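You operate a simulated robot arm through the tools that you are given. There is no shell and no other tool.

You run a simulated robot arm. Do the job below in one go: nothing can be reset, and whatever is moved stays where it is left.

JOB
Gauge the yellow capsule and seat it in the cut-out of that size.
Fine: use the size gauge and slide it shut again at the end.

The check looks at the end state, three seconds after you hand in, the way a careful person would. Anything else that was tipped, shoved, dropped, spilled or broken makes it a failure.

ROBOT AND FRAMES
A 6-joint arm with a two-finger parallel gripper, fixed in place. Base frame: the origin is on the floor under the middle of its stand, x ahead of it, y to its left, z up; the work surface is at about z = 0.76. Lengths are in m, angles in rad, forces in N, time in s.
With the tool pointing down near the work surface it reaches from about 0.58 to 0.94 m from the base axis. Its first joint turns from -2.601 to 2.601 rad. Payload 3.43 kg.
The tool frame sits at the grasp point between the pads (the TCP): z along the fingers, y along the line on which they close. The tips reach 0.034 m beyond it. The gripper opens to 0.128 m. The fingers are 0.024 m wide and 0.012 m thick; the gripper's body (0.048 by 0.13 m) begins 0.096 m behind the TCP.
Orientation is that of the tool frame in the base frame, as [roll, pitch, yaw] about the fixed x, y, z axes, in that order (R = Rz(yaw) Ry(pitch) Rx(roll)). With the fingers straight down and closing along the base's y, the tool's x points along the base's -x, its y along +y and its z along -z.

CONTROLS
- The arm moves only by the tool arm_command. Its argument "motion" is a list of rows, each an object (a shift or turn left out is 0, a gripper value left out holds the last) with "travel": the shift along the base's x, y, z in mm, a list of three; "rotation": the turn, a rotation vector about the base's x, y, z in rad, a list of three; "grip": the gripper command, from -1 (fully open) to 1 (shut), values between in proportion. In form: [{"travel": [tx, ty, tz], "rotation": [wx, wy, wz], "grip": grip}, ...]. A call has 1 to 20 rows; each row shifts and turns the commanded pose from where the row before left it. A row lasts 0.2 s, in which the tool goes at most 0.05 m and 0.15 rad; a call with a longer step from one row to the next is refused whole, and so is a gripper value outside its range. A pose out of reach is approached as far as the arm can. The call stops where the force on the tool passes 90 N (or 10 N more than at its start, if that is more) or the arm is blocked; 0.2 s more then pass. The fingers move at their own pace (about 0.108 m/s each) and stop on an object; they squeeze with about 40 N. The grip force told is the motor's: it shows also when the fingers shut on nothing. Time passes only in rows, and 0.2 s behind the last, so rows that do not move let the fingers close. The reply holds the time, the measured pose of the TCP, the force on the tool along the base axes, the opening and the grip force, in the units named above and with some noise, with the torque about the TCP (base axes, N m) and any sound that the robot's microphone picked up.
- Cameras (640 x 400 px; columns grow to the right, rows downward): "scene" is fixed at [0.3989, 0.6505, 1.3261]; the picture's right is [-0.99, -0.12, 0.00], its down [-0.11, 0.94, -0.32] and it looks along [0.04, -0.32, -0.95] (base axes); focal length 336 px, centre (320, 200). "wrist" rides on the gripper at [0.076, -0.011, -0.16] in the tool frame; the picture's right is [0.15, 0.99, 0.00], its down [-0.88, 0.13, -0.46] and it looks along [-0.45, 0.07, 0.89] (tool axes); focal length 234 px, centre (320, 200). There is no depth. A picture from a camera that has moved, and an enlarged one, comes with that camera's place and axes in the base frame and with its lens.
- snapshot(camera): a new picture of that camera. No time passes.
- lift_body(by): slides the trunk up (or, below 0, down) by that many m; the arm rides with it, the base frame stays. It gives what a move gives, with no picture.
- enlarge(camera, box): a new picture of the part [left, top, right, bottom] of that camera's present view, enlarged. No time passes.
- hand_in(): hands the job in; it is judged then, once.

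Nothing tells you positions but the pictures and the camera data. Unless the task says otherwise, let go and move clear before handing in.

The tools are called after "Call:" as a command line: name --argument value ..., lists and objects as JSON in quotes. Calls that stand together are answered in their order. arm_command: Moves the arm, as the interface text tells. Its arguments: {"type":"object","properties":{"motion":{"type":"array","items":{"type":"object","properties":{"travel":{"type":"array","items":{"type":"number"}},"rotation":{"type":"array","items":{"type":"number"}},"grip":{"type":"number"}}}}},"required":["motion"]} The other tools are called the same way: lift_body (by) moves the trunk up or down; snapshot (camera) takes a picture; enlarge (camera, box) takes an enlarged picture of a part of a camera's view; hand_in () hands the job in.

At the start:

```text
clock: 0.0
tool_pos: [0.3724, 0.4928, 1.0229]
tool_rot: [-3.141, -0.001, -3.14]
wrist_force: [-0.5, 0.1, 1.0]
ft_torque: [-0.01, -0.01, -0.03]
finger_gap: 0.1279
grip_force: 0.0
trunk travel left (down, up): [-0.55, 0.16]
```

scene: 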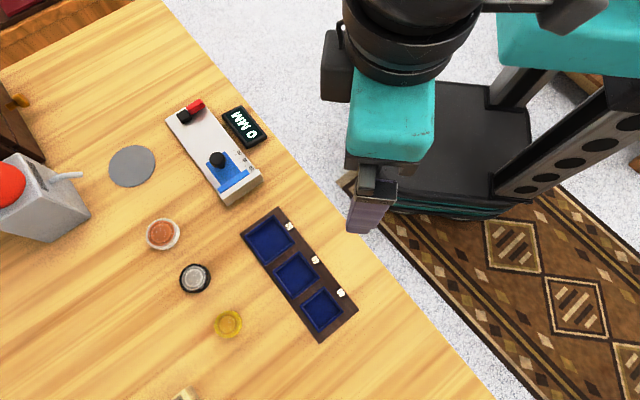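
wrist: 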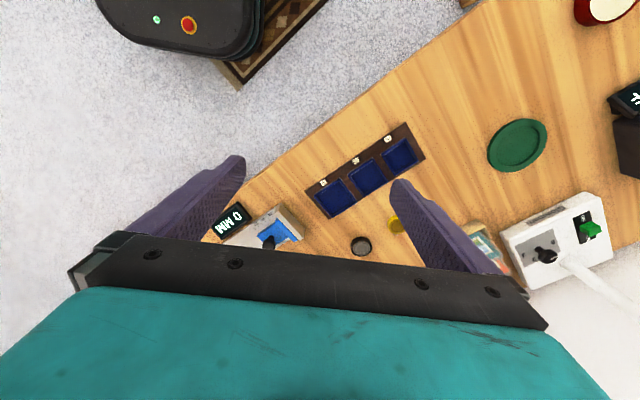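

I see a size gauge (white/grey block with blue slide, red item and a display "0 MM"), a dark tray with three blue cut-outs with labels, and three round capsules (red/white, black/grey, yellow). I'll look closer at all of these before moving.

Call:
enlarge --camera "scene" --box '[150, 80, 290, 220]'

Call:
enlarge --camera "scene" --box '[220, 190, 380, 350]'

Call:
enlarge --camera "scene" --box '[130, 200, 270, 350]'

Call:
enlarge --camera "wrist" --box '[200, 110, 440, 270]'

```text
2.86 times, centred on (220, 150) of scene
camera zoom: at [0.3989, 0.6505, 1.3261], right [-0.99, -0.12, 0.0], down [-0.11, 0.94, -0.32], along [0.04, -0.32, -0.95], focal length 960 px, centre (606, 343)
```

zoom: 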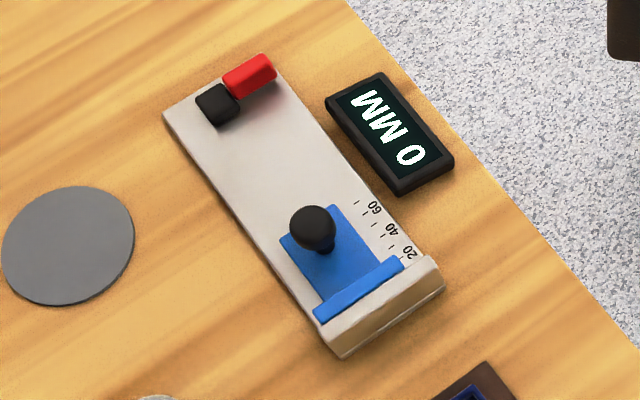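

```text
2.50 times, centred on (300, 270) of scene
camera zoom: at [0.3989, 0.6505, 1.3261], right [-0.99, -0.12, 0.0], down [-0.11, 0.94, -0.32], along [0.04, -0.32, -0.95], focal length 840 px, centre (370, 25)
```

zoom: 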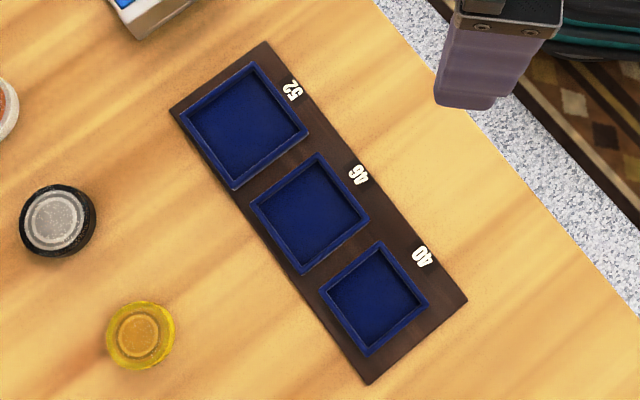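

```text
2.67 times, centred on (200, 275) of scene
camera zoom: at [0.3989, 0.6505, 1.3261], right [-0.99, -0.12, 0.0], down [-0.11, 0.94, -0.32], along [0.04, -0.32, -0.95], focal length 896 px, centre (640, 0)
```

zoom: 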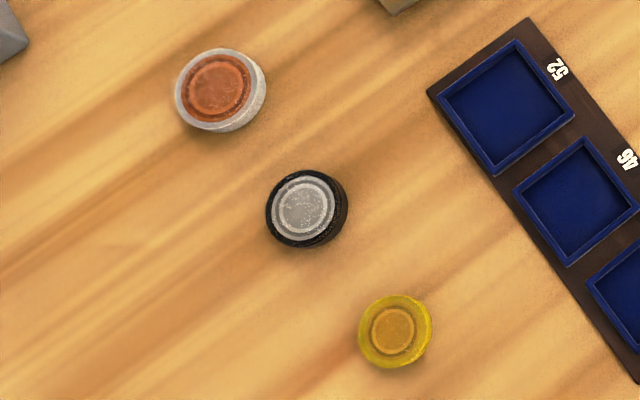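

```text
2.50 times, centred on (320, 190) of wrist
camera zoom: at [0.2953, 0.4816, 1.1826], right [-0.15, 0.99, 0.0], down [0.88, 0.13, 0.46], along [0.45, 0.07, -0.89], focal length 585 px, centre (320, 225)
```

zoom: 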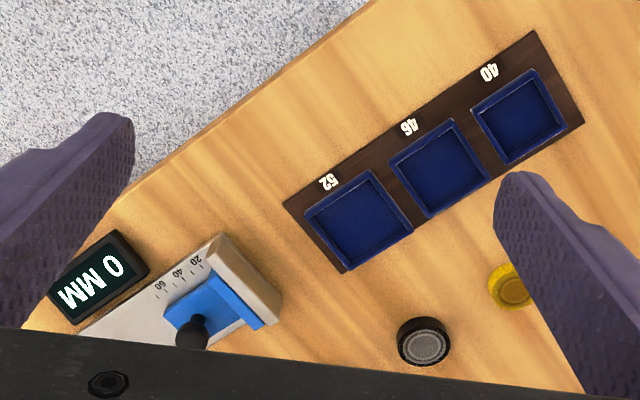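

The gauge sits around (0.55–0.69, 0.33–0.46), with its long axis running about 135° (parallel to the tray); the yellow capsule is near (0.54, 0.68). I'll move high above the gauge with the tool turned 45° so the wrist camera can look at it closely.

Call:
arm_command --motion '[{"travel": [36, -14, 0], "rotation": [0, 0, -0.131]}, {"travel": [36, -14, 0], "rotation": [0, 0, -0.131]}, {"travel": [36, -14, 0], "rotation": [0, 0, -0.131]}, {"travel": [36, -14, 0], "rotation": [0, 0, -0.131]}, {"travel": [36, -14, 0], "rotation": [0, 0, -0.131]}, {"travel": [36, -14, 0], "rotation": [0, 0, -0.131]}]'

Call:
snapshot --camera "wrist"

Call:
snapshot --camera "scene"

```text
clock: 1.4
tool_pos: [0.5889, 0.4084, 1.0244]
tool_rot: [-3.141, 0.0, 2.355]
wrist_force: [0.0, 0.4, -0.7]
ft_torque: [0.03, 0.03, 0.01]
finger_gap: 0.128
grip_force: 0.0
trunk travel left (down, up): [-0.55, 0.16]
```

```text
taken
camera wrist: at [0.5256, 0.4537, 1.1843], right [0.6, 0.8, 0.0], down [0.71, -0.53, 0.46], along [0.37, -0.27, -0.89], focal length 234 px, centre (320, 200)
```

wrist: 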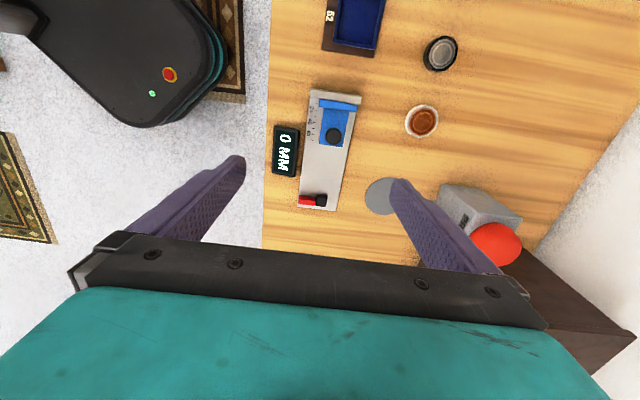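

```text
taken
```

scene: 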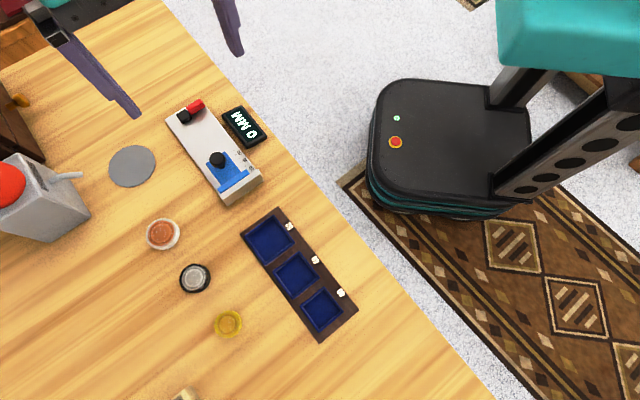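

The gauge is now aligned vertically in the wrist view, with its slide at the closed end and a red/black fitting at the far end. I'll enlarge it before going lower.

Call:
enlarge --camera "wrist" --box '[262, 80, 372, 220]'

Call:
enlarge --camera "wrist" --box '[300, 0, 470, 150]'

```text
2.86 times, centred on (317, 150) of wrist
camera zoom: at [0.5256, 0.4537, 1.1843], right [0.6, 0.8, 0.0], down [0.71, -0.53, 0.46], along [0.37, -0.27, -0.89], focal length 669 px, centre (329, 343)
```

zoom: 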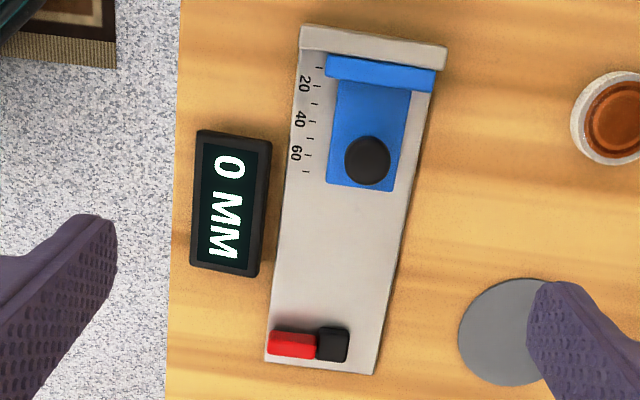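

```text
2.67 times, centred on (385, 75) of wrist
camera zoom: at [0.5256, 0.4537, 1.1843], right [0.6, 0.8, 0.0], down [0.71, -0.53, 0.46], along [0.37, -0.27, -0.89], focal length 624 px, centre (147, 533)
```

zoom: 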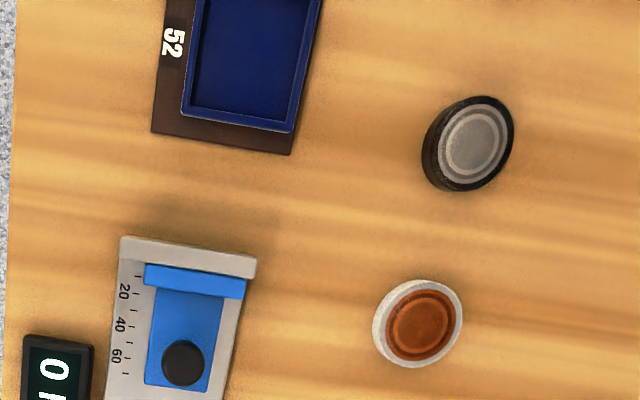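

The knob head sits at about (0.605, 0.422, 0.80). I'll lower a bit with the gripper still well above everything to inspect the gauge's parts and the red/black fitting.

Call:
arm_command --motion '[{"travel": [12, -12, -30]}, {"travel": [12, -12, -30]}, {"travel": [12, -12, -30]}]'

Call:
snapshot --camera "wrist"

Call:
enlarge --camera "wrist" --box '[250, 60, 400, 240]'

```text
clock: 2.2
tool_pos: [0.6254, 0.3714, 0.9303]
tool_rot: [3.141, 0.001, 2.355]
wrist_force: [-0.5, 0.5, 0.7]
ft_torque: [0.03, -0.01, 0.02]
finger_gap: 0.1282
grip_force: 0.0
trunk travel left (down, up): [-0.55, 0.16]
```

```text
taken
camera wrist: at [0.5627, 0.4174, 1.0912], right [0.6, 0.8, 0.0], down [0.71, -0.53, 0.46], along [0.37, -0.27, -0.89], focal length 234 px, centre (320, 200)
```

wrist: 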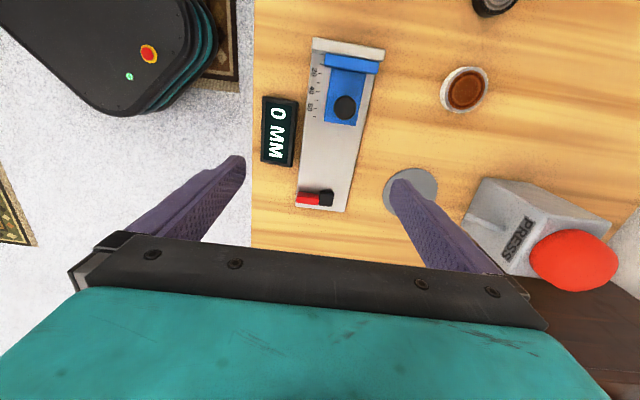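

```text
2.22 times, centred on (325, 150) of wrist
camera zoom: at [0.5627, 0.4174, 1.0912], right [0.6, 0.8, 0.0], down [0.71, -0.53, 0.46], along [0.37, -0.27, -0.89], focal length 520 px, centre (309, 311)
```

zoom: 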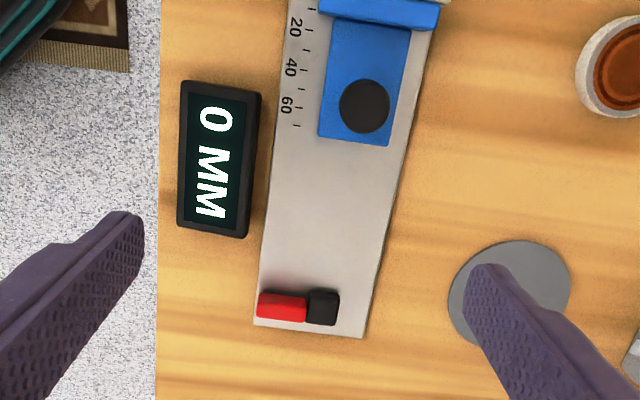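

Call:
enlarge --camera "wrist" --box '[280, 175, 360, 225]'

Call:
enlarge --camera "wrist" --box '[295, 30, 395, 130]'

Call:
enlarge --camera "scene" --box '[160, 90, 220, 140]'

Call:
enlarge --camera "scene" --box '[190, 130, 280, 210]'

```text
8.00 times, centred on (320, 200) of wrist
camera zoom: at [0.5627, 0.4174, 1.0912], right [0.6, 0.8, 0.0], down [0.71, -0.53, 0.46], along [0.37, -0.27, -0.89], focal length 1873 px, centre (320, 200)
```

zoom: 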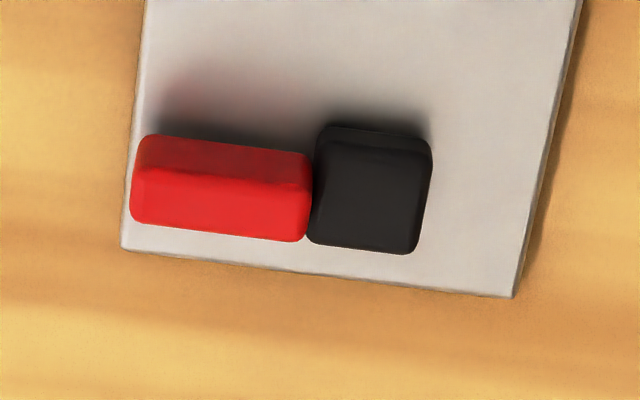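

```text
4.00 times, centred on (345, 80) of wrist
camera zoom: at [0.5627, 0.4174, 1.0912], right [0.6, 0.8, 0.0], down [0.71, -0.53, 0.46], along [0.37, -0.27, -0.89], focal length 937 px, centre (220, 680)
```

zoom: 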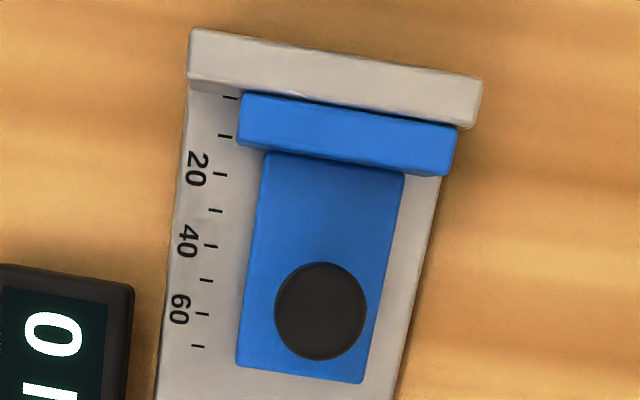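

```text
8.00 times, centred on (190, 115) of scene
camera zoom: at [0.3989, 0.6505, 1.3261], right [-0.99, -0.12, 0.0], down [-0.11, 0.94, -0.32], along [0.04, -0.32, -0.95], focal length 2687 px, centre (1360, 880)
```

zoom: 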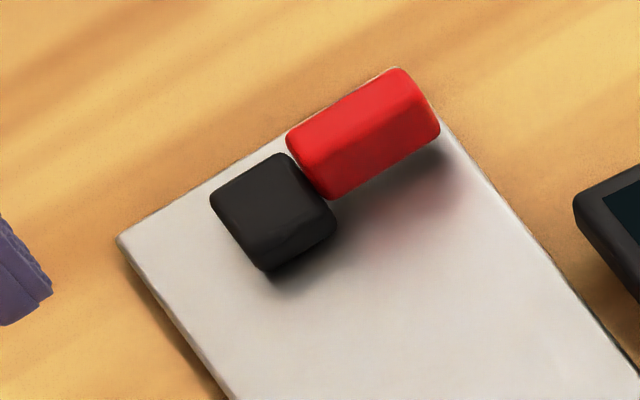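

```text
5.00 times, centred on (235, 170) of scene
camera zoom: at [0.3989, 0.6505, 1.3261], right [-0.99, -0.12, 0.0], down [-0.11, 0.94, -0.32], along [0.04, -0.32, -0.95], focal length 1680 px, centre (745, 350)
```

zoom: 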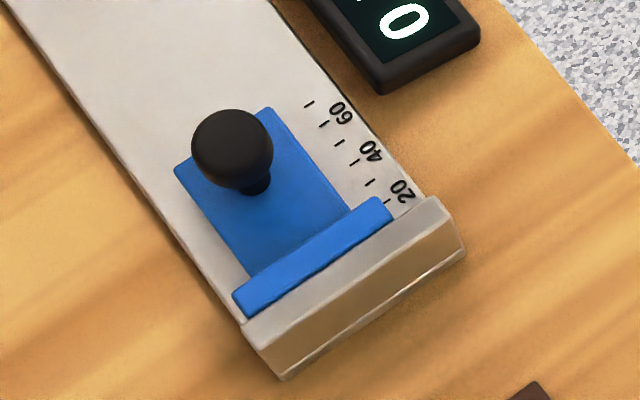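

The red and black blocks at the far end look like a fixed stop or latch, and the knob is a ball on a stem at about (0.604, 0.423, 0.804). I'll part-close the fingers and hover just above the knob, closing direction across the slide.

Call:
arm_command --motion '[{"travel": [-11, 26, 0], "grip": 0.15}, {"travel": [-10.4, 25.6, 0], "grip": 0.15}, {"travel": [0, 0, -30], "grip": 0.15}, {"travel": [0, 0, -28], "grip": 0.15}]'

Call:
snapshot --camera "wrist"

Call:
snapshot --camera "scene"

```text
clock: 3.2
tool_pos: [0.6004, 0.4246, 0.8723]
tool_rot: [3.141, 0.0, 2.356]
wrist_force: [1.2, -1.0, 0.0]
ft_torque: [-0.02, -0.04, 0.01]
finger_gap: 0.0542
grip_force: 0.1
trunk travel left (down, up): [-0.55, 0.16]
```

```text
taken
camera wrist: at [0.5375, 0.4706, 1.0325], right [0.6, 0.8, 0.0], down [0.71, -0.53, 0.46], along [0.37, -0.27, -0.89], focal length 234 px, centre (320, 200)
```

wrist: 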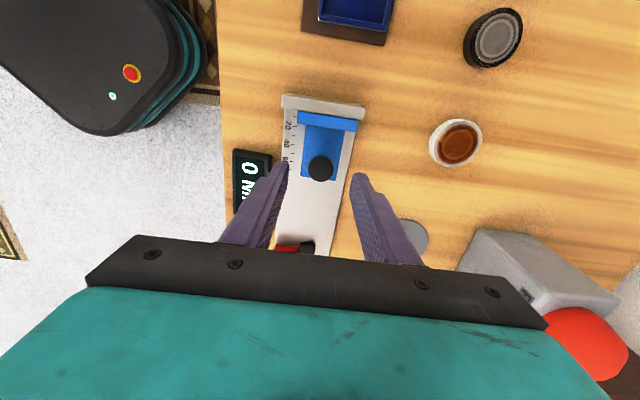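

```text
taken
```

scene: 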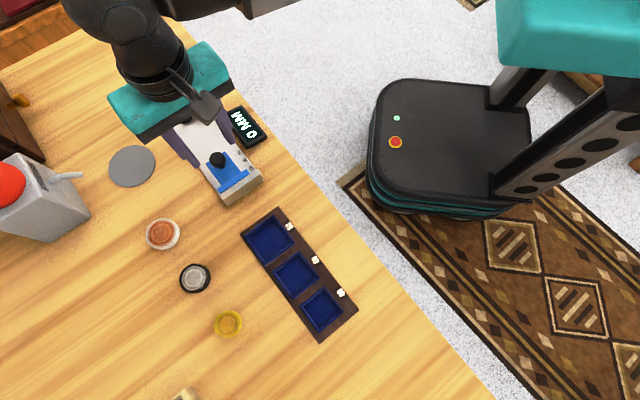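

The knob is nearly centered between the fingers; I'll let the arm settle and zoom in for a precise alignment.

Call:
arm_command --motion '[{"travel": [0, 0, 0], "grip": 0.15}]'

Call:
enlarge --camera "wrist" --box '[260, 90, 380, 210]'

```text
clock: 3.6
tool_pos: [0.6007, 0.4241, 0.8715]
tool_rot: [3.141, -0.001, 2.357]
wrist_force: [-1.3, -0.4, 0.7]
ft_torque: [-0.01, -0.01, -0.01]
finger_gap: 0.0542
grip_force: 0.0
trunk travel left (down, up): [-0.55, 0.16]
```

```text
3.33 times, centred on (320, 150) of wrist
camera zoom: at [0.5375, 0.4706, 1.0325], right [0.6, 0.8, 0.0], down [0.71, -0.53, 0.46], along [0.37, -0.27, -0.89], focal length 781 px, centre (320, 367)
```

zoom: 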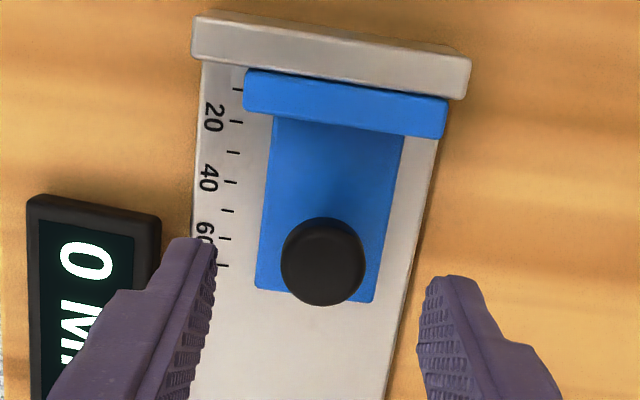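

The knob centre is at about (0.604, 0.423), about 4 mm ahead of the tool in x. I'll correct and descend so the tips straddle the ball at its equator, then check before closing.

Call:
arm_command --motion '[{"travel": [2, -1, -10], "grip": 0.15}, {"travel": [2, -1, -10], "grip": 0.15}, {"travel": [0, 0, -10], "grip": 0.15}, {"travel": [0, 0, -9], "grip": 0.15}, {"travel": [0, 0, 0], "grip": 0.15}]'

Call:
enlarge --camera "wrist" --box '[260, 90, 380, 210]'

Call:
enlarge --camera "scene" --box '[150, 100, 280, 220]'

```text
clock: 4.8
tool_pos: [0.6053, 0.4216, 0.836]
tool_rot: [-3.141, -0.001, 2.357]
wrist_force: [0.3, -0.2, -0.1]
ft_torque: [0.02, 0.0, -0.01]
finger_gap: 0.0543
grip_force: 0.1
trunk travel left (down, up): [-0.55, 0.16]
```

```text
3.33 times, centred on (320, 150) of wrist
camera zoom: at [0.5429, 0.4687, 0.9956], right [0.6, 0.8, 0.0], down [0.71, -0.53, 0.46], along [0.37, -0.27, -0.89], focal length 781 px, centre (320, 367)
```

zoom: 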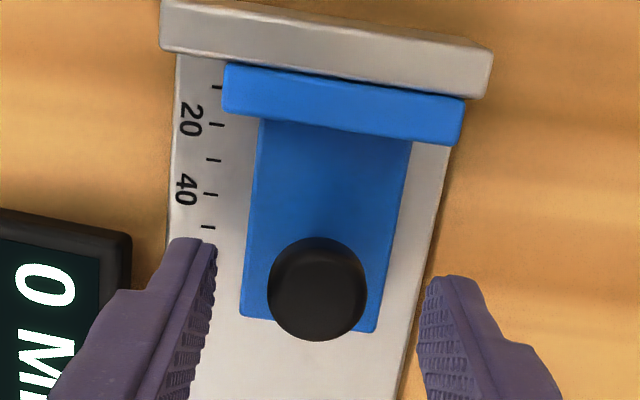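

```text
3.33 times, centred on (215, 160) of scene
camera zoom: at [0.3989, 0.6505, 1.3261], right [-0.99, -0.12, 0.0], down [-0.11, 0.94, -0.32], along [0.04, -0.32, -0.95], focal length 1120 px, centre (670, 333)
```

zoom: 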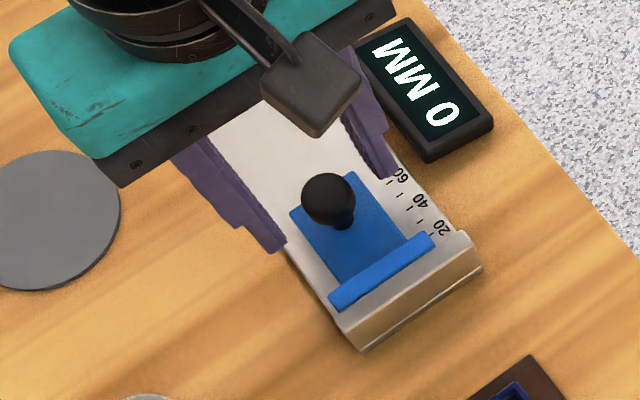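

The knob centre matches the tip midpoint laterally. I'll lower 5 mm more and close gently on it.

Call:
arm_command --motion '[{"travel": [0, 0, -6], "grip": 0.15}, {"travel": [0, 0, 0], "grip": 0.4}, {"travel": [0, 0, 0], "grip": 0.7}, {"travel": [0, 0, 0], "grip": 1}, {"travel": [0, 0, 0], "grip": 1}]'

Call:
enlarge --camera "wrist" --box '[260, 90, 380, 210]'

```text
clock: 6.0
tool_pos: [0.6053, 0.4212, 0.8279]
tool_rot: [-3.139, 0.0, 2.356]
wrist_force: [-8.0, -8.4, -2.6]
ft_torque: [-0.3, 0.19, 0.04]
finger_gap: 0.0251
grip_force: 44.9
trunk travel left (down, up): [-0.55, 0.16]
```

```text
3.33 times, centred on (320, 150) of wrist
camera zoom: at [0.5429, 0.4678, 0.9896], right [0.6, 0.8, 0.0], down [0.71, -0.53, 0.46], along [0.36, -0.27, -0.89], focal length 781 px, centre (320, 367)
```

zoom: 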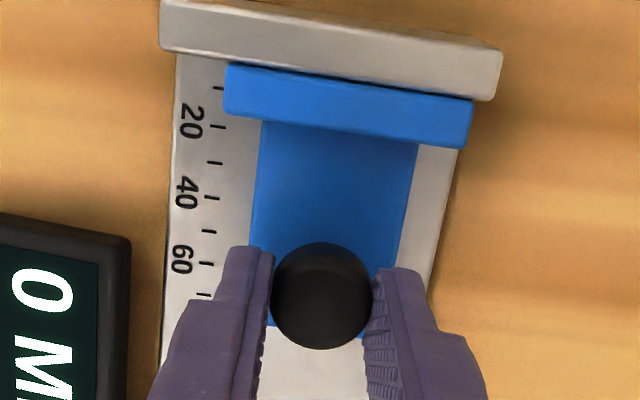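

The knob is gripped (25 mm) with a slight sideways load; I'll ease that off and try a short slide in the opening direction to check that it moves freely.

Call:
arm_command --motion '[{"travel": [-0.7, -0.7, 0], "grip": 1}, {"travel": [3, -3, 0], "grip": 1}, {"travel": [3, -3, 0], "grip": 1}, {"travel": [0, 0, 0], "grip": 1}]'

Call:
snapshot --camera "scene"

Call:
enlarge --camera "wrist" --box '[220, 90, 380, 210]'

```text
clock: 7.0
tool_pos: [0.6116, 0.4151, 0.83]
tool_rot: [-3.139, 0.0, 2.355]
wrist_force: [-8.9, -7.7, -10.7]
ft_torque: [-0.34, 0.14, 0.03]
finger_gap: 0.0254
grip_force: 45.3
trunk travel left (down, up): [-0.55, 0.16]
```

```text
taken
```

scene: 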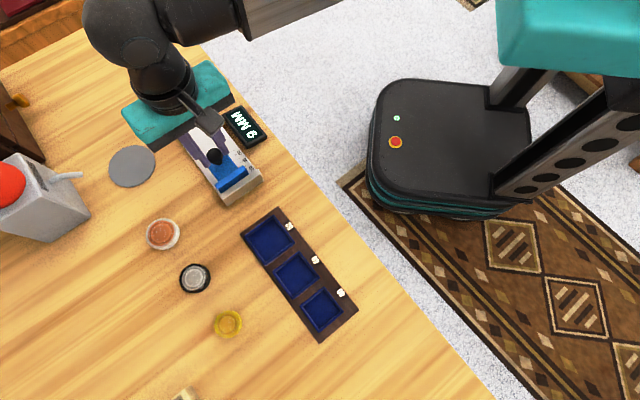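

```text
3.33 times, centred on (300, 150) of wrist
camera zoom: at [0.5494, 0.4612, 0.9897], right [0.6, 0.8, 0.0], down [0.71, -0.53, 0.46], along [0.36, -0.27, -0.89], focal length 781 px, centre (387, 367)
```

zoom: 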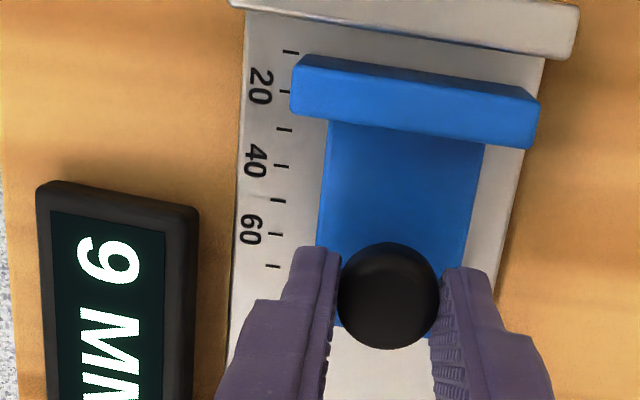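

The slide moves freely and the display reads 9 MM. I'll continue opening to roughly 65 mm, easing the side load a bit.

Call:
arm_command --motion '[{"travel": [-0.7, -0.7, -0.5], "grip": 1}, {"travel": [5, -5, 0], "grip": 1}, {"travel": [5, -5, 0], "grip": 1}, {"travel": [5, -5, 0], "grip": 1}, {"travel": [5, -5, 0], "grip": 1}, {"travel": [0, 0, 0], "grip": 1}]'

Call:
enlarge --camera "wrist" --box '[200, 30, 420, 210]'

```text
clock: 8.4
tool_pos: [0.6319, 0.3949, 0.8292]
tool_rot: [3.14, 0.0, 2.354]
wrist_force: [-1.6, -1.4, 5.5]
ft_torque: [0.24, 0.37, 0.02]
finger_gap: 0.0255
grip_force: 44.9
trunk travel left (down, up): [-0.55, 0.16]
```

```text
2.22 times, centred on (310, 120) of wrist
camera zoom: at [0.569, 0.4407, 0.9897], right [0.6, 0.8, 0.0], down [0.71, -0.53, 0.46], along [0.37, -0.27, -0.89], focal length 520 px, centre (342, 378)
```

zoom: 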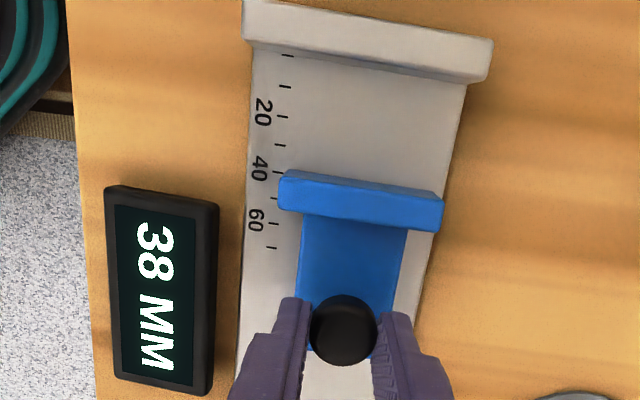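

The display shows 38 MM and forces are low. I'll open another ~28 mm.

Call:
arm_command --motion '[{"travel": [5, -5, 0], "grip": 1}, {"travel": [5, -5, 0], "grip": 1}, {"travel": [5, -5, 0], "grip": 1}, {"travel": [4.5, -4.5, 0], "grip": 1}, {"travel": [0, 0, 0], "grip": 1}]'

Call:
enlarge --camera "wrist" --box '[200, 30, 420, 210]'

Call:
enlarge --camera "scene" --box '[150, 80, 290, 220]'

```text
clock: 9.6
tool_pos: [0.6526, 0.3751, 0.8297]
tool_rot: [3.141, -0.001, 2.356]
wrist_force: [2.1, 3.2, -6.6]
ft_torque: [-0.03, -0.21, 0.01]
finger_gap: 0.0253
grip_force: 45.3
trunk travel left (down, up): [-0.55, 0.16]
```

```text
2.22 times, centred on (310, 120) of wrist
camera zoom: at [0.5894, 0.4208, 0.9897], right [0.6, 0.8, 0.0], down [0.71, -0.53, 0.46], along [0.37, -0.27, -0.89], focal length 520 px, centre (342, 378)
```

zoom: 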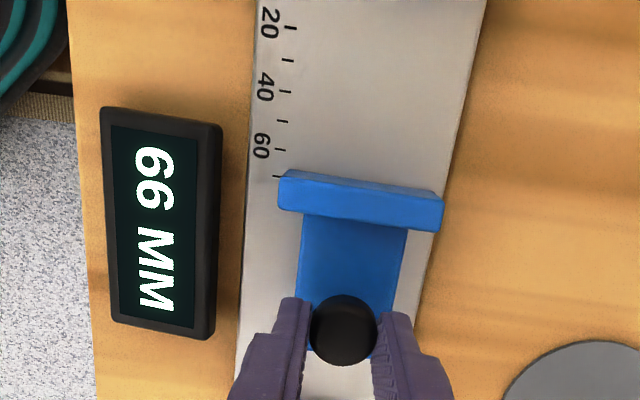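

```text
2.86 times, centred on (220, 150) of scene
camera zoom: at [0.3989, 0.6505, 1.3261], right [-0.99, -0.12, 0.0], down [-0.11, 0.94, -0.32], along [0.04, -0.32, -0.95], focal length 960 px, centre (606, 343)
```

zoom: 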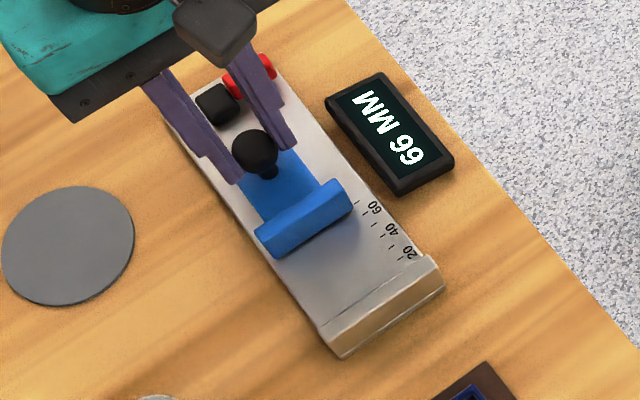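

The gauge reads 66 MM open. I'll release the knob, rise, and look at the gap and check that the slide stays put.

Call:
arm_command --motion '[{"travel": [0, 0, 0], "grip": 0.3}, {"travel": [0, 0, 0], "grip": 0.15}, {"travel": [0, 0, 15], "grip": 0.15}, {"travel": [0, 0, 40], "grip": 0.15}, {"travel": [-15, 15, 40], "grip": 0.15}, {"travel": [-15, 15, 30], "grip": 0.15}, {"travel": [0, 0, 0], "grip": 0.15}]'

Call:
snapshot --camera "wrist"

Call:
enlarge --camera "scene" --box '[190, 120, 280, 210]'

```text
clock: 11.2
tool_pos: [0.6239, 0.4045, 0.9554]
tool_rot: [3.141, 0.002, 2.356]
wrist_force: [-0.3, 0.0, 0.4]
ft_torque: [0.0, -0.01, -0.01]
finger_gap: 0.0543
grip_force: 0.1
trunk travel left (down, up): [-0.55, 0.16]
```

```text
taken
camera wrist: at [0.5604, 0.4502, 1.1165], right [0.6, 0.8, 0.0], down [0.71, -0.53, 0.46], along [0.37, -0.27, -0.89], focal length 234 px, centre (320, 200)
```

wrist: 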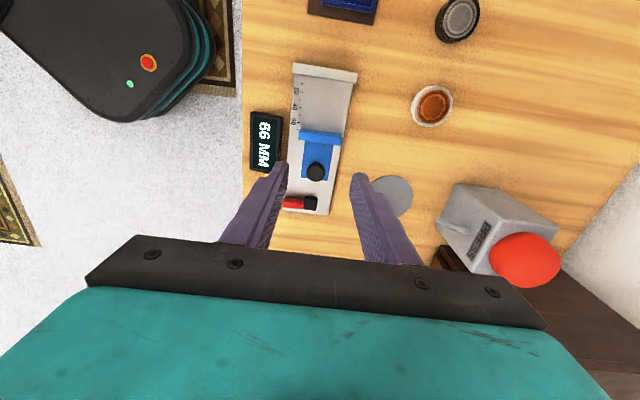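

```text
4.44 times, centred on (235, 165) of scene
camera zoom: at [0.3989, 0.6505, 1.3261], right [-0.99, -0.12, 0.0], down [-0.11, 0.94, -0.32], along [0.04, -0.32, -0.95], focal length 1493 px, centre (698, 356)
```

zoom: 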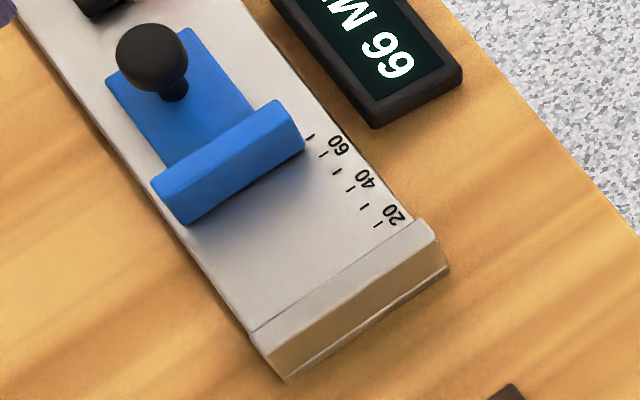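

The slide holds at 66 MM. I'll enlarge the gap from the wrist view to fix the jaw positions.

Call:
enlarge --camera "wrist" --box '[260, 50, 380, 190]'

```text
2.86 times, centred on (320, 120) of wrist
camera zoom: at [0.5604, 0.4502, 1.1165], right [0.6, 0.8, 0.0], down [0.71, -0.53, 0.46], along [0.37, -0.27, -0.89], focal length 669 px, centre (320, 429)
```

zoom: 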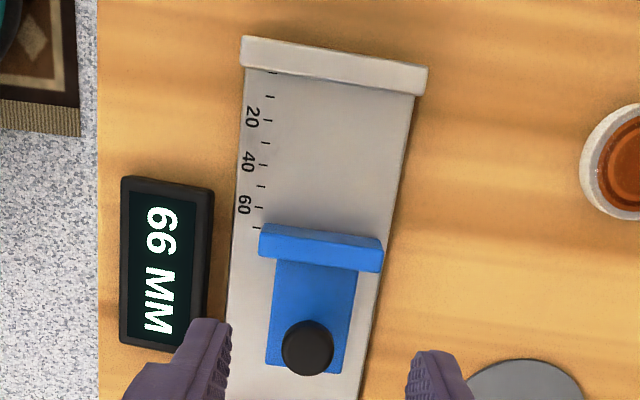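

The gap centre between the jaws is about (0.588, 0.436). Next I'll fly high over to the yellow capsule near (0.54, 0.68) for a close look.

Call:
arm_command --motion '[{"travel": [-10, 34, 5], "grip": -0.3}, {"travel": [-10, 34, 5], "grip": -0.3}, {"travel": [-10, 34, 0], "grip": -0.3}, {"travel": [-10, 34, 0], "grip": -0.3}, {"travel": [-10, 34, 0], "grip": -0.3}, {"travel": [-10, 34, 0], "grip": -0.3}, {"travel": [-10, 34, 0], "grip": -0.3}, {"travel": [-10, 34, 0], "grip": -0.3}, {"travel": [0, 0, 0], "grip": -0.3}]'

Call:
snapshot --camera "wrist"

Call:
snapshot --camera "scene"

```text
clock: 13.2
tool_pos: [0.5402, 0.6803, 0.9661]
tool_rot: [-3.141, 0.0, 2.355]
wrist_force: [0.4, 0.1, -0.4]
ft_torque: [0.0, -0.02, 0.0]
finger_gap: 0.0832
grip_force: 0.0
trunk travel left (down, up): [-0.55, 0.16]
```

```text
taken
camera wrist: at [0.478, 0.7256, 1.1258], right [0.6, 0.8, 0.0], down [0.71, -0.53, 0.46], along [0.37, -0.27, -0.89], focal length 234 px, centre (320, 200)
```

wrist: 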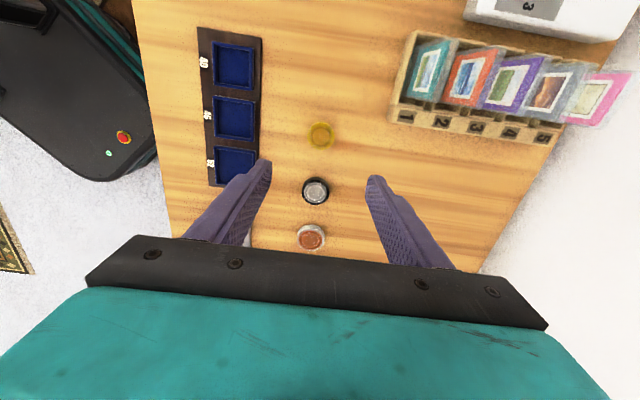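

```text
taken
```

scene: 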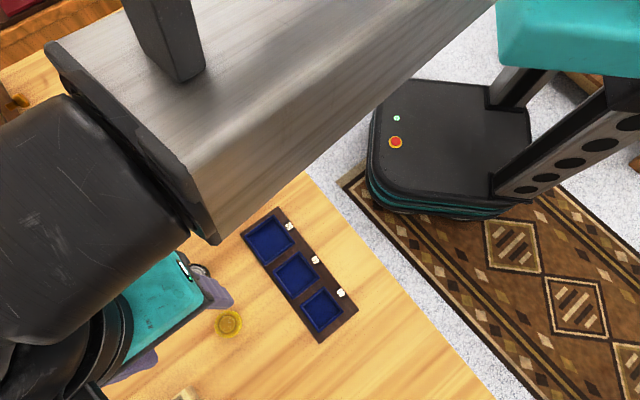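

Call:
enlarge --camera "wrist" --box '[280, 100, 360, 260]'

Call:
enlarge --camera "wrist" --box '[190, 20, 290, 200]'

Call:
enlarge --camera "wrist" --box '[295, 110, 345, 150]'

```text
2.50 times, centred on (320, 180) of wrist
camera zoom: at [0.478, 0.7256, 1.1258], right [0.6, 0.8, 0.0], down [0.71, -0.53, 0.46], along [0.37, -0.27, -0.89], focal length 585 px, centre (320, 250)
```

zoom: 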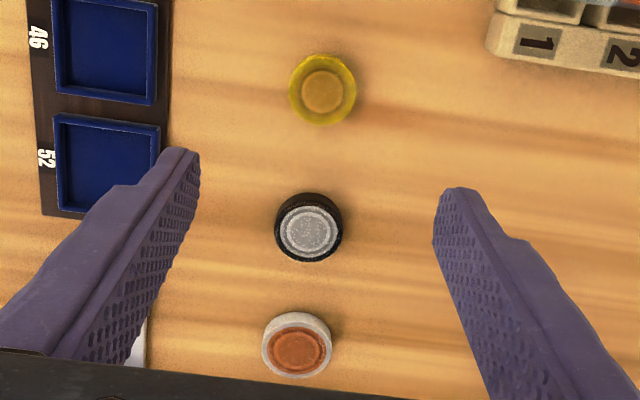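

```text
2.22 times, centred on (240, 110) of wrist
camera zoom: at [0.478, 0.7256, 1.1258], right [0.6, 0.8, 0.0], down [0.71, -0.53, 0.46], along [0.37, -0.27, -0.89], focal length 520 px, centre (498, 400)
```

zoom: 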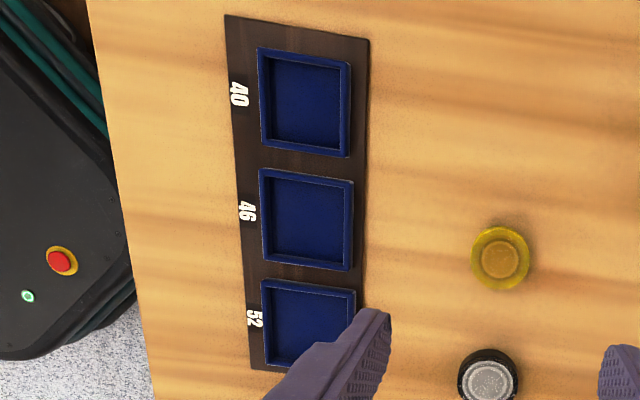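

```text
10.00 times, centred on (320, 130) of wrist
camera zoom: at [0.478, 0.7256, 1.1258], right [0.6, 0.8, 0.0], down [0.71, -0.53, 0.46], along [0.37, -0.27, -0.89], focal length 2342 px, centre (320, 900)
```

zoom: 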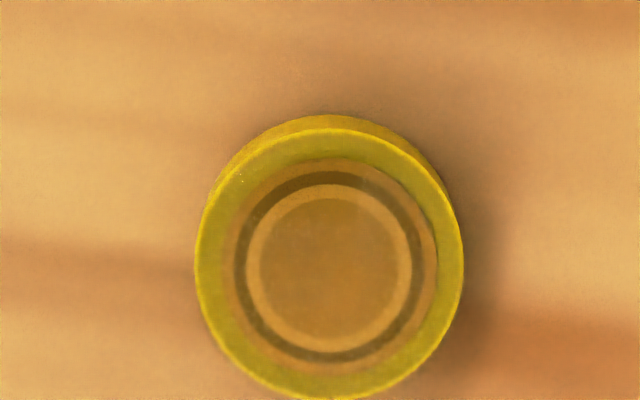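

The yellow capsule is a short puck at about (0.539, 0.6815), roughly 40 mm across by eye. I need its height and the cut-outs' depth, so I'll enlarge for side views.

Call:
enlarge --camera "scene" --box '[205, 305, 250, 345]'

Call:
enlarge --camera "wrist" --box '[290, 165, 340, 255]'

Call:
enlarge --camera "scene" --box '[260, 230, 370, 350]'

```text
10.00 times, centred on (228, 325) of scene
camera zoom: at [0.3989, 0.6505, 1.3261], right [-0.99, -0.12, 0.0], down [-0.11, 0.94, -0.32], along [0.04, -0.32, -0.95], focal length 3359 px, centre (1245, -1050)
```

zoom: 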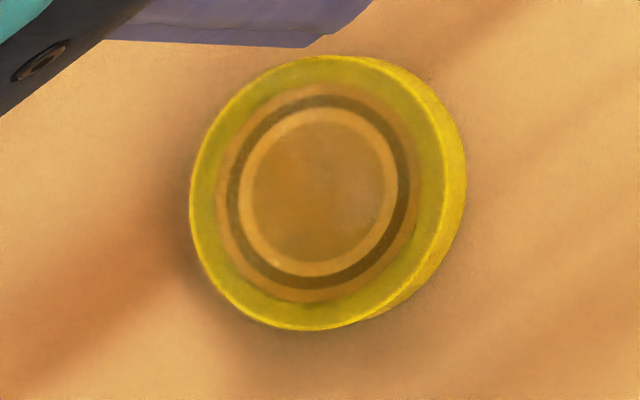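

```text
4.44 times, centred on (315, 210) of wrist
camera zoom: at [0.478, 0.7256, 1.1258], right [0.6, 0.8, 0.0], down [0.71, -0.53, 0.46], along [0.37, -0.27, -0.89], focal length 1041 px, centre (342, 156)
```

zoom: 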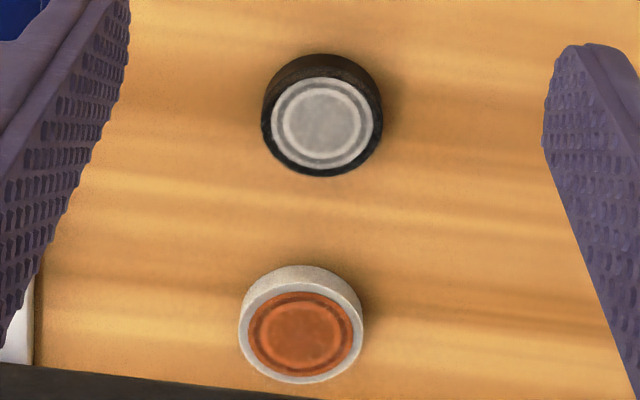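

```text
3.33 times, centred on (315, 290) of scene
camera zoom: at [0.3989, 0.6505, 1.3261], right [-0.99, -0.12, 0.0], down [-0.11, 0.94, -0.32], along [0.04, -0.32, -0.95], focal length 1120 px, centre (337, -100)
```

zoom: 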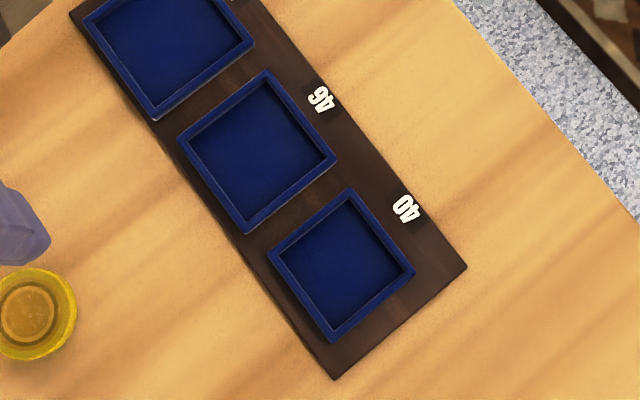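

The yellow puck looks about 13 mm high and 40 mm wide; the tray walls are low rims. I'll descend over it in two stages, fingers opened to ~64 mm, checking alignment midway.

Call:
arm_command --motion '[{"travel": [0, 1.7, -30], "grip": 0}, {"travel": [0, 0, -30], "grip": 0}, {"travel": [0, 0, -30], "grip": 0}, {"travel": [0, 0, -25], "grip": 0}, {"travel": [0, 0, 0], "grip": 0}]'

Call:
enlarge --camera "wrist" --box '[240, 100, 400, 220]'

Call:
snapshot --camera "wrist"

```text
clock: 14.4
tool_pos: [0.5406, 0.6791, 0.85]
tool_rot: [3.141, 0.0, 2.356]
wrist_force: [0.9, -0.2, 0.5]
ft_torque: [0.02, 0.0, 0.03]
finger_gap: 0.0642
grip_force: 0.1
trunk travel left (down, up): [-0.55, 0.16]
```

```text
3.33 times, centred on (320, 160) of wrist
camera zoom: at [0.4779, 0.7249, 1.01], right [0.6, 0.8, 0.0], down [0.71, -0.53, 0.46], along [0.37, -0.27, -0.89], focal length 781 px, centre (320, 333)
```

zoom: 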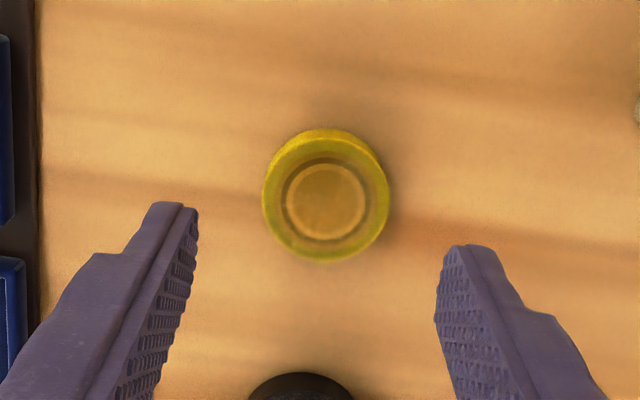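

```text
taken
camera wrist: at [0.4779, 0.7249, 1.01], right [0.6, 0.8, 0.0], down [0.71, -0.53, 0.46], along [0.37, -0.27, -0.89], focal length 234 px, centre (320, 200)
```

wrist: 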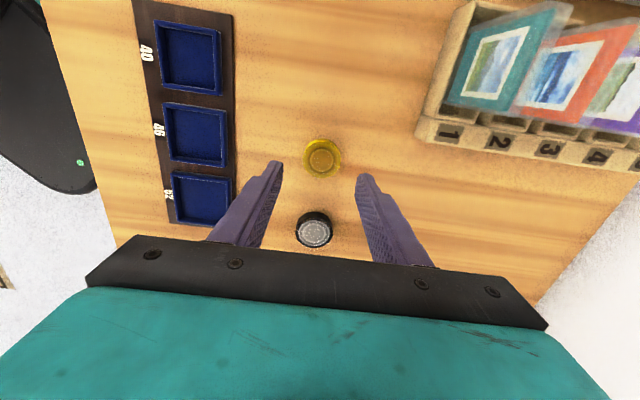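

The capsule is centred at about (0.540, 0.6814), so I'll shift 2.5 mm in y and lower until the tips are ~7 mm above the table.

Call:
arm_command --motion '[{"travel": [0.5, 2.5, -15], "grip": 0}, {"travel": [0, 0, -15], "grip": 0}, {"travel": [0, 0, -10], "grip": 0}, {"travel": [0, 0, -8], "grip": 0}, {"travel": [0, 0, 0], "grip": 0}]'

Call:
enlarge --camera "wrist" --box '[240, 100, 400, 240]'

```text
clock: 15.6
tool_pos: [0.5415, 0.68, 0.8002]
tool_rot: [-3.141, 0.0, 2.357]
wrist_force: [-0.3, 0.2, -0.5]
ft_torque: [-0.01, 0.02, 0.0]
finger_gap: 0.064
grip_force: 0.1
trunk travel left (down, up): [-0.55, 0.16]
```

```text
2.86 times, centred on (320, 170) of wrist
camera zoom: at [0.4795, 0.7271, 0.9606], right [0.6, 0.8, 0.0], down [0.71, -0.53, 0.46], along [0.37, -0.27, -0.89], focal length 669 px, centre (320, 286)
```

zoom: 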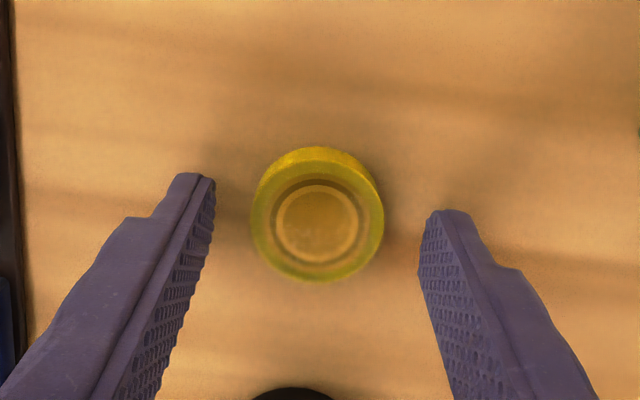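

The tool is centred over the capsule with tips about 6.6 mm above the table. Closing gently now.

Call:
arm_command --motion '[{"travel": [0, 0, 0], "grip": 0.2}, {"travel": [0, 0, 0], "grip": 0.35}, {"travel": [0, 0, 0], "grip": 0.6}, {"travel": [0, 0, 0], "grip": 1}, {"travel": [0, 0, 0], "grip": 1}]'

Call:
enlarge --camera "wrist" --box '[240, 100, 400, 240]'

```text
clock: 16.8
tool_pos: [0.5422, 0.68, 0.8011]
tool_rot: [-3.141, 0.0, 2.356]
wrist_force: [-0.2, -0.1, -0.1]
ft_torque: [-0.02, 0.08, 0.0]
finger_gap: 0.0384
grip_force: 39.5
trunk travel left (down, up): [-0.55, 0.16]
```

```text
2.86 times, centred on (320, 170) of wrist
camera zoom: at [0.4794, 0.7271, 0.9607], right [0.6, 0.8, 0.0], down [0.71, -0.53, 0.46], along [0.37, -0.27, -0.89], focal length 669 px, centre (320, 286)
```

zoom: 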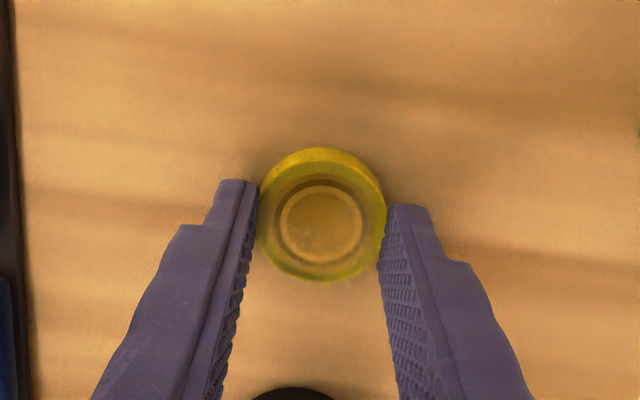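

Gripped at about 38.4 mm. I'll lift a little and check it's held level.

Call:
arm_command --motion '[{"travel": [0, 0, 10], "grip": 1}, {"travel": [0, 0, 20], "grip": 1}, {"travel": [0, 0, 30], "grip": 1}, {"travel": [0, 0, 0], "grip": 1}]'

Call:
enlarge --camera "wrist" --box '[240, 100, 400, 240]'

Call:
snapshot --camera "scene"

```text
clock: 17.8
tool_pos: [0.5401, 0.6827, 0.86]
tool_rot: [-3.141, -0.001, 2.356]
wrist_force: [-0.6, -0.3, -0.4]
ft_torque: [-0.02, 0.0, 0.0]
finger_gap: 0.0381
grip_force: 39.7
trunk travel left (down, up): [-0.55, 0.16]
```

```text
2.86 times, centred on (320, 170) of wrist
camera zoom: at [0.4775, 0.7288, 1.0214], right [0.6, 0.8, 0.0], down [0.71, -0.53, 0.46], along [0.37, -0.27, -0.89], focal length 669 px, centre (320, 286)
```

zoom: 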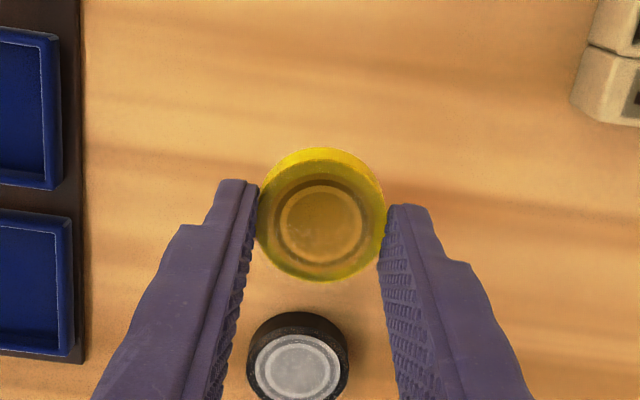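

```text
taken
```

scene: 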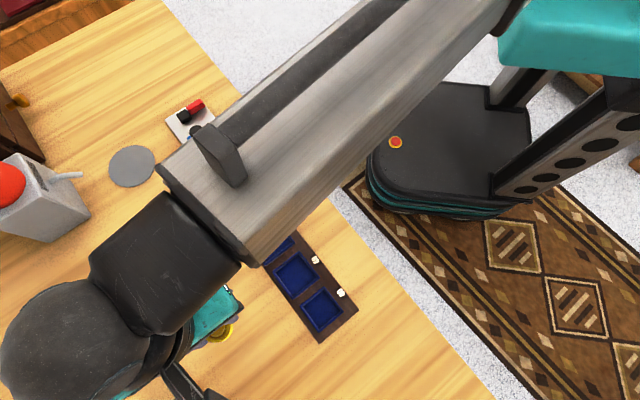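

The capsule is held level. I'll raise further and carry it over to the gauge gap.

Call:
arm_command --motion '[{"travel": [0, 0, 35], "grip": 1}, {"travel": [0, 0, 30], "grip": 1}, {"travel": [6, -31, 0], "grip": 1}, {"travel": [6, -31, 0], "grip": 1}, {"travel": [6, -31, 0], "grip": 1}, {"travel": [6, -31, 0], "grip": 1}, {"travel": [6, -31, 0], "grip": 1}, {"travel": [6, -31, 0], "grip": 1}, {"travel": [6, -31, 0], "grip": 1}, {"travel": [6, -29, 0], "grip": 1}, {"travel": [0, 0, 0], "grip": 1}]'

Call:
snapshot --camera "wrist"

Call:
enlarge --camera "wrist" --box '[240, 60, 400, 240]'

Call:
snapshot --camera "scene"

```text
clock: 20.2
tool_pos: [0.5895, 0.4372, 0.9242]
tool_rot: [3.141, 0.0, 2.356]
wrist_force: [0.7, -0.3, -0.8]
ft_torque: [0.01, -0.03, 0.0]
finger_gap: 0.0383
grip_force: 40.3
trunk travel left (down, up): [-0.55, 0.16]
```

```text
taken
camera wrist: at [0.5268, 0.4823, 1.086], right [0.6, 0.8, 0.0], down [0.71, -0.53, 0.46], along [0.37, -0.27, -0.89], focal length 234 px, centre (320, 200)
```

wrist: 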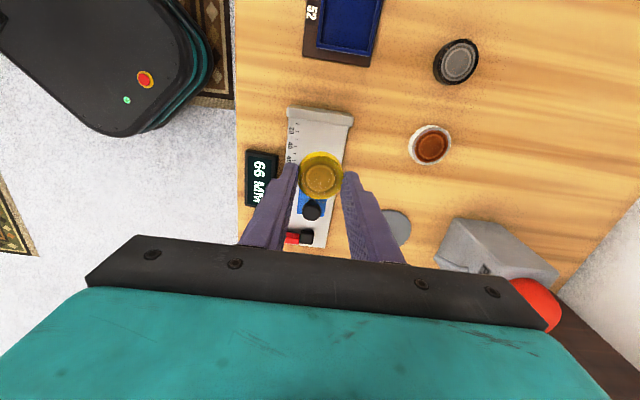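

```text
2.22 times, centred on (320, 150) of wrist
camera zoom: at [0.5268, 0.4823, 1.086], right [0.6, 0.8, 0.0], down [0.71, -0.53, 0.46], along [0.37, -0.27, -0.89], focal length 520 px, centre (320, 311)
```

zoom: 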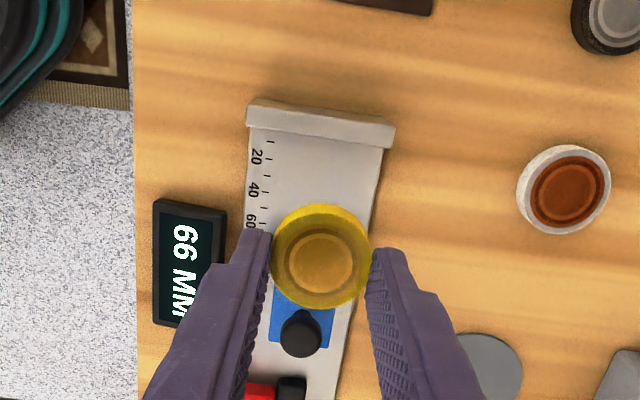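

```text
taken
```

scene: 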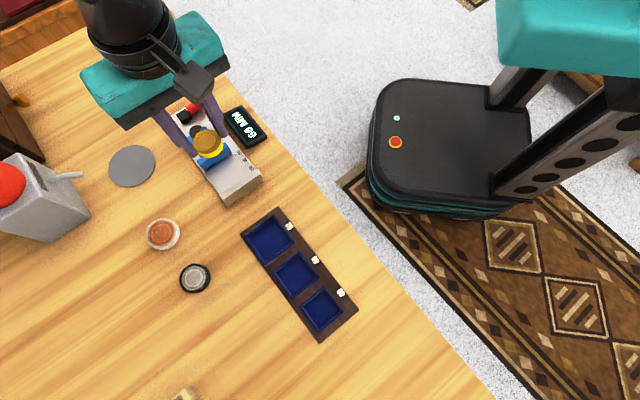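

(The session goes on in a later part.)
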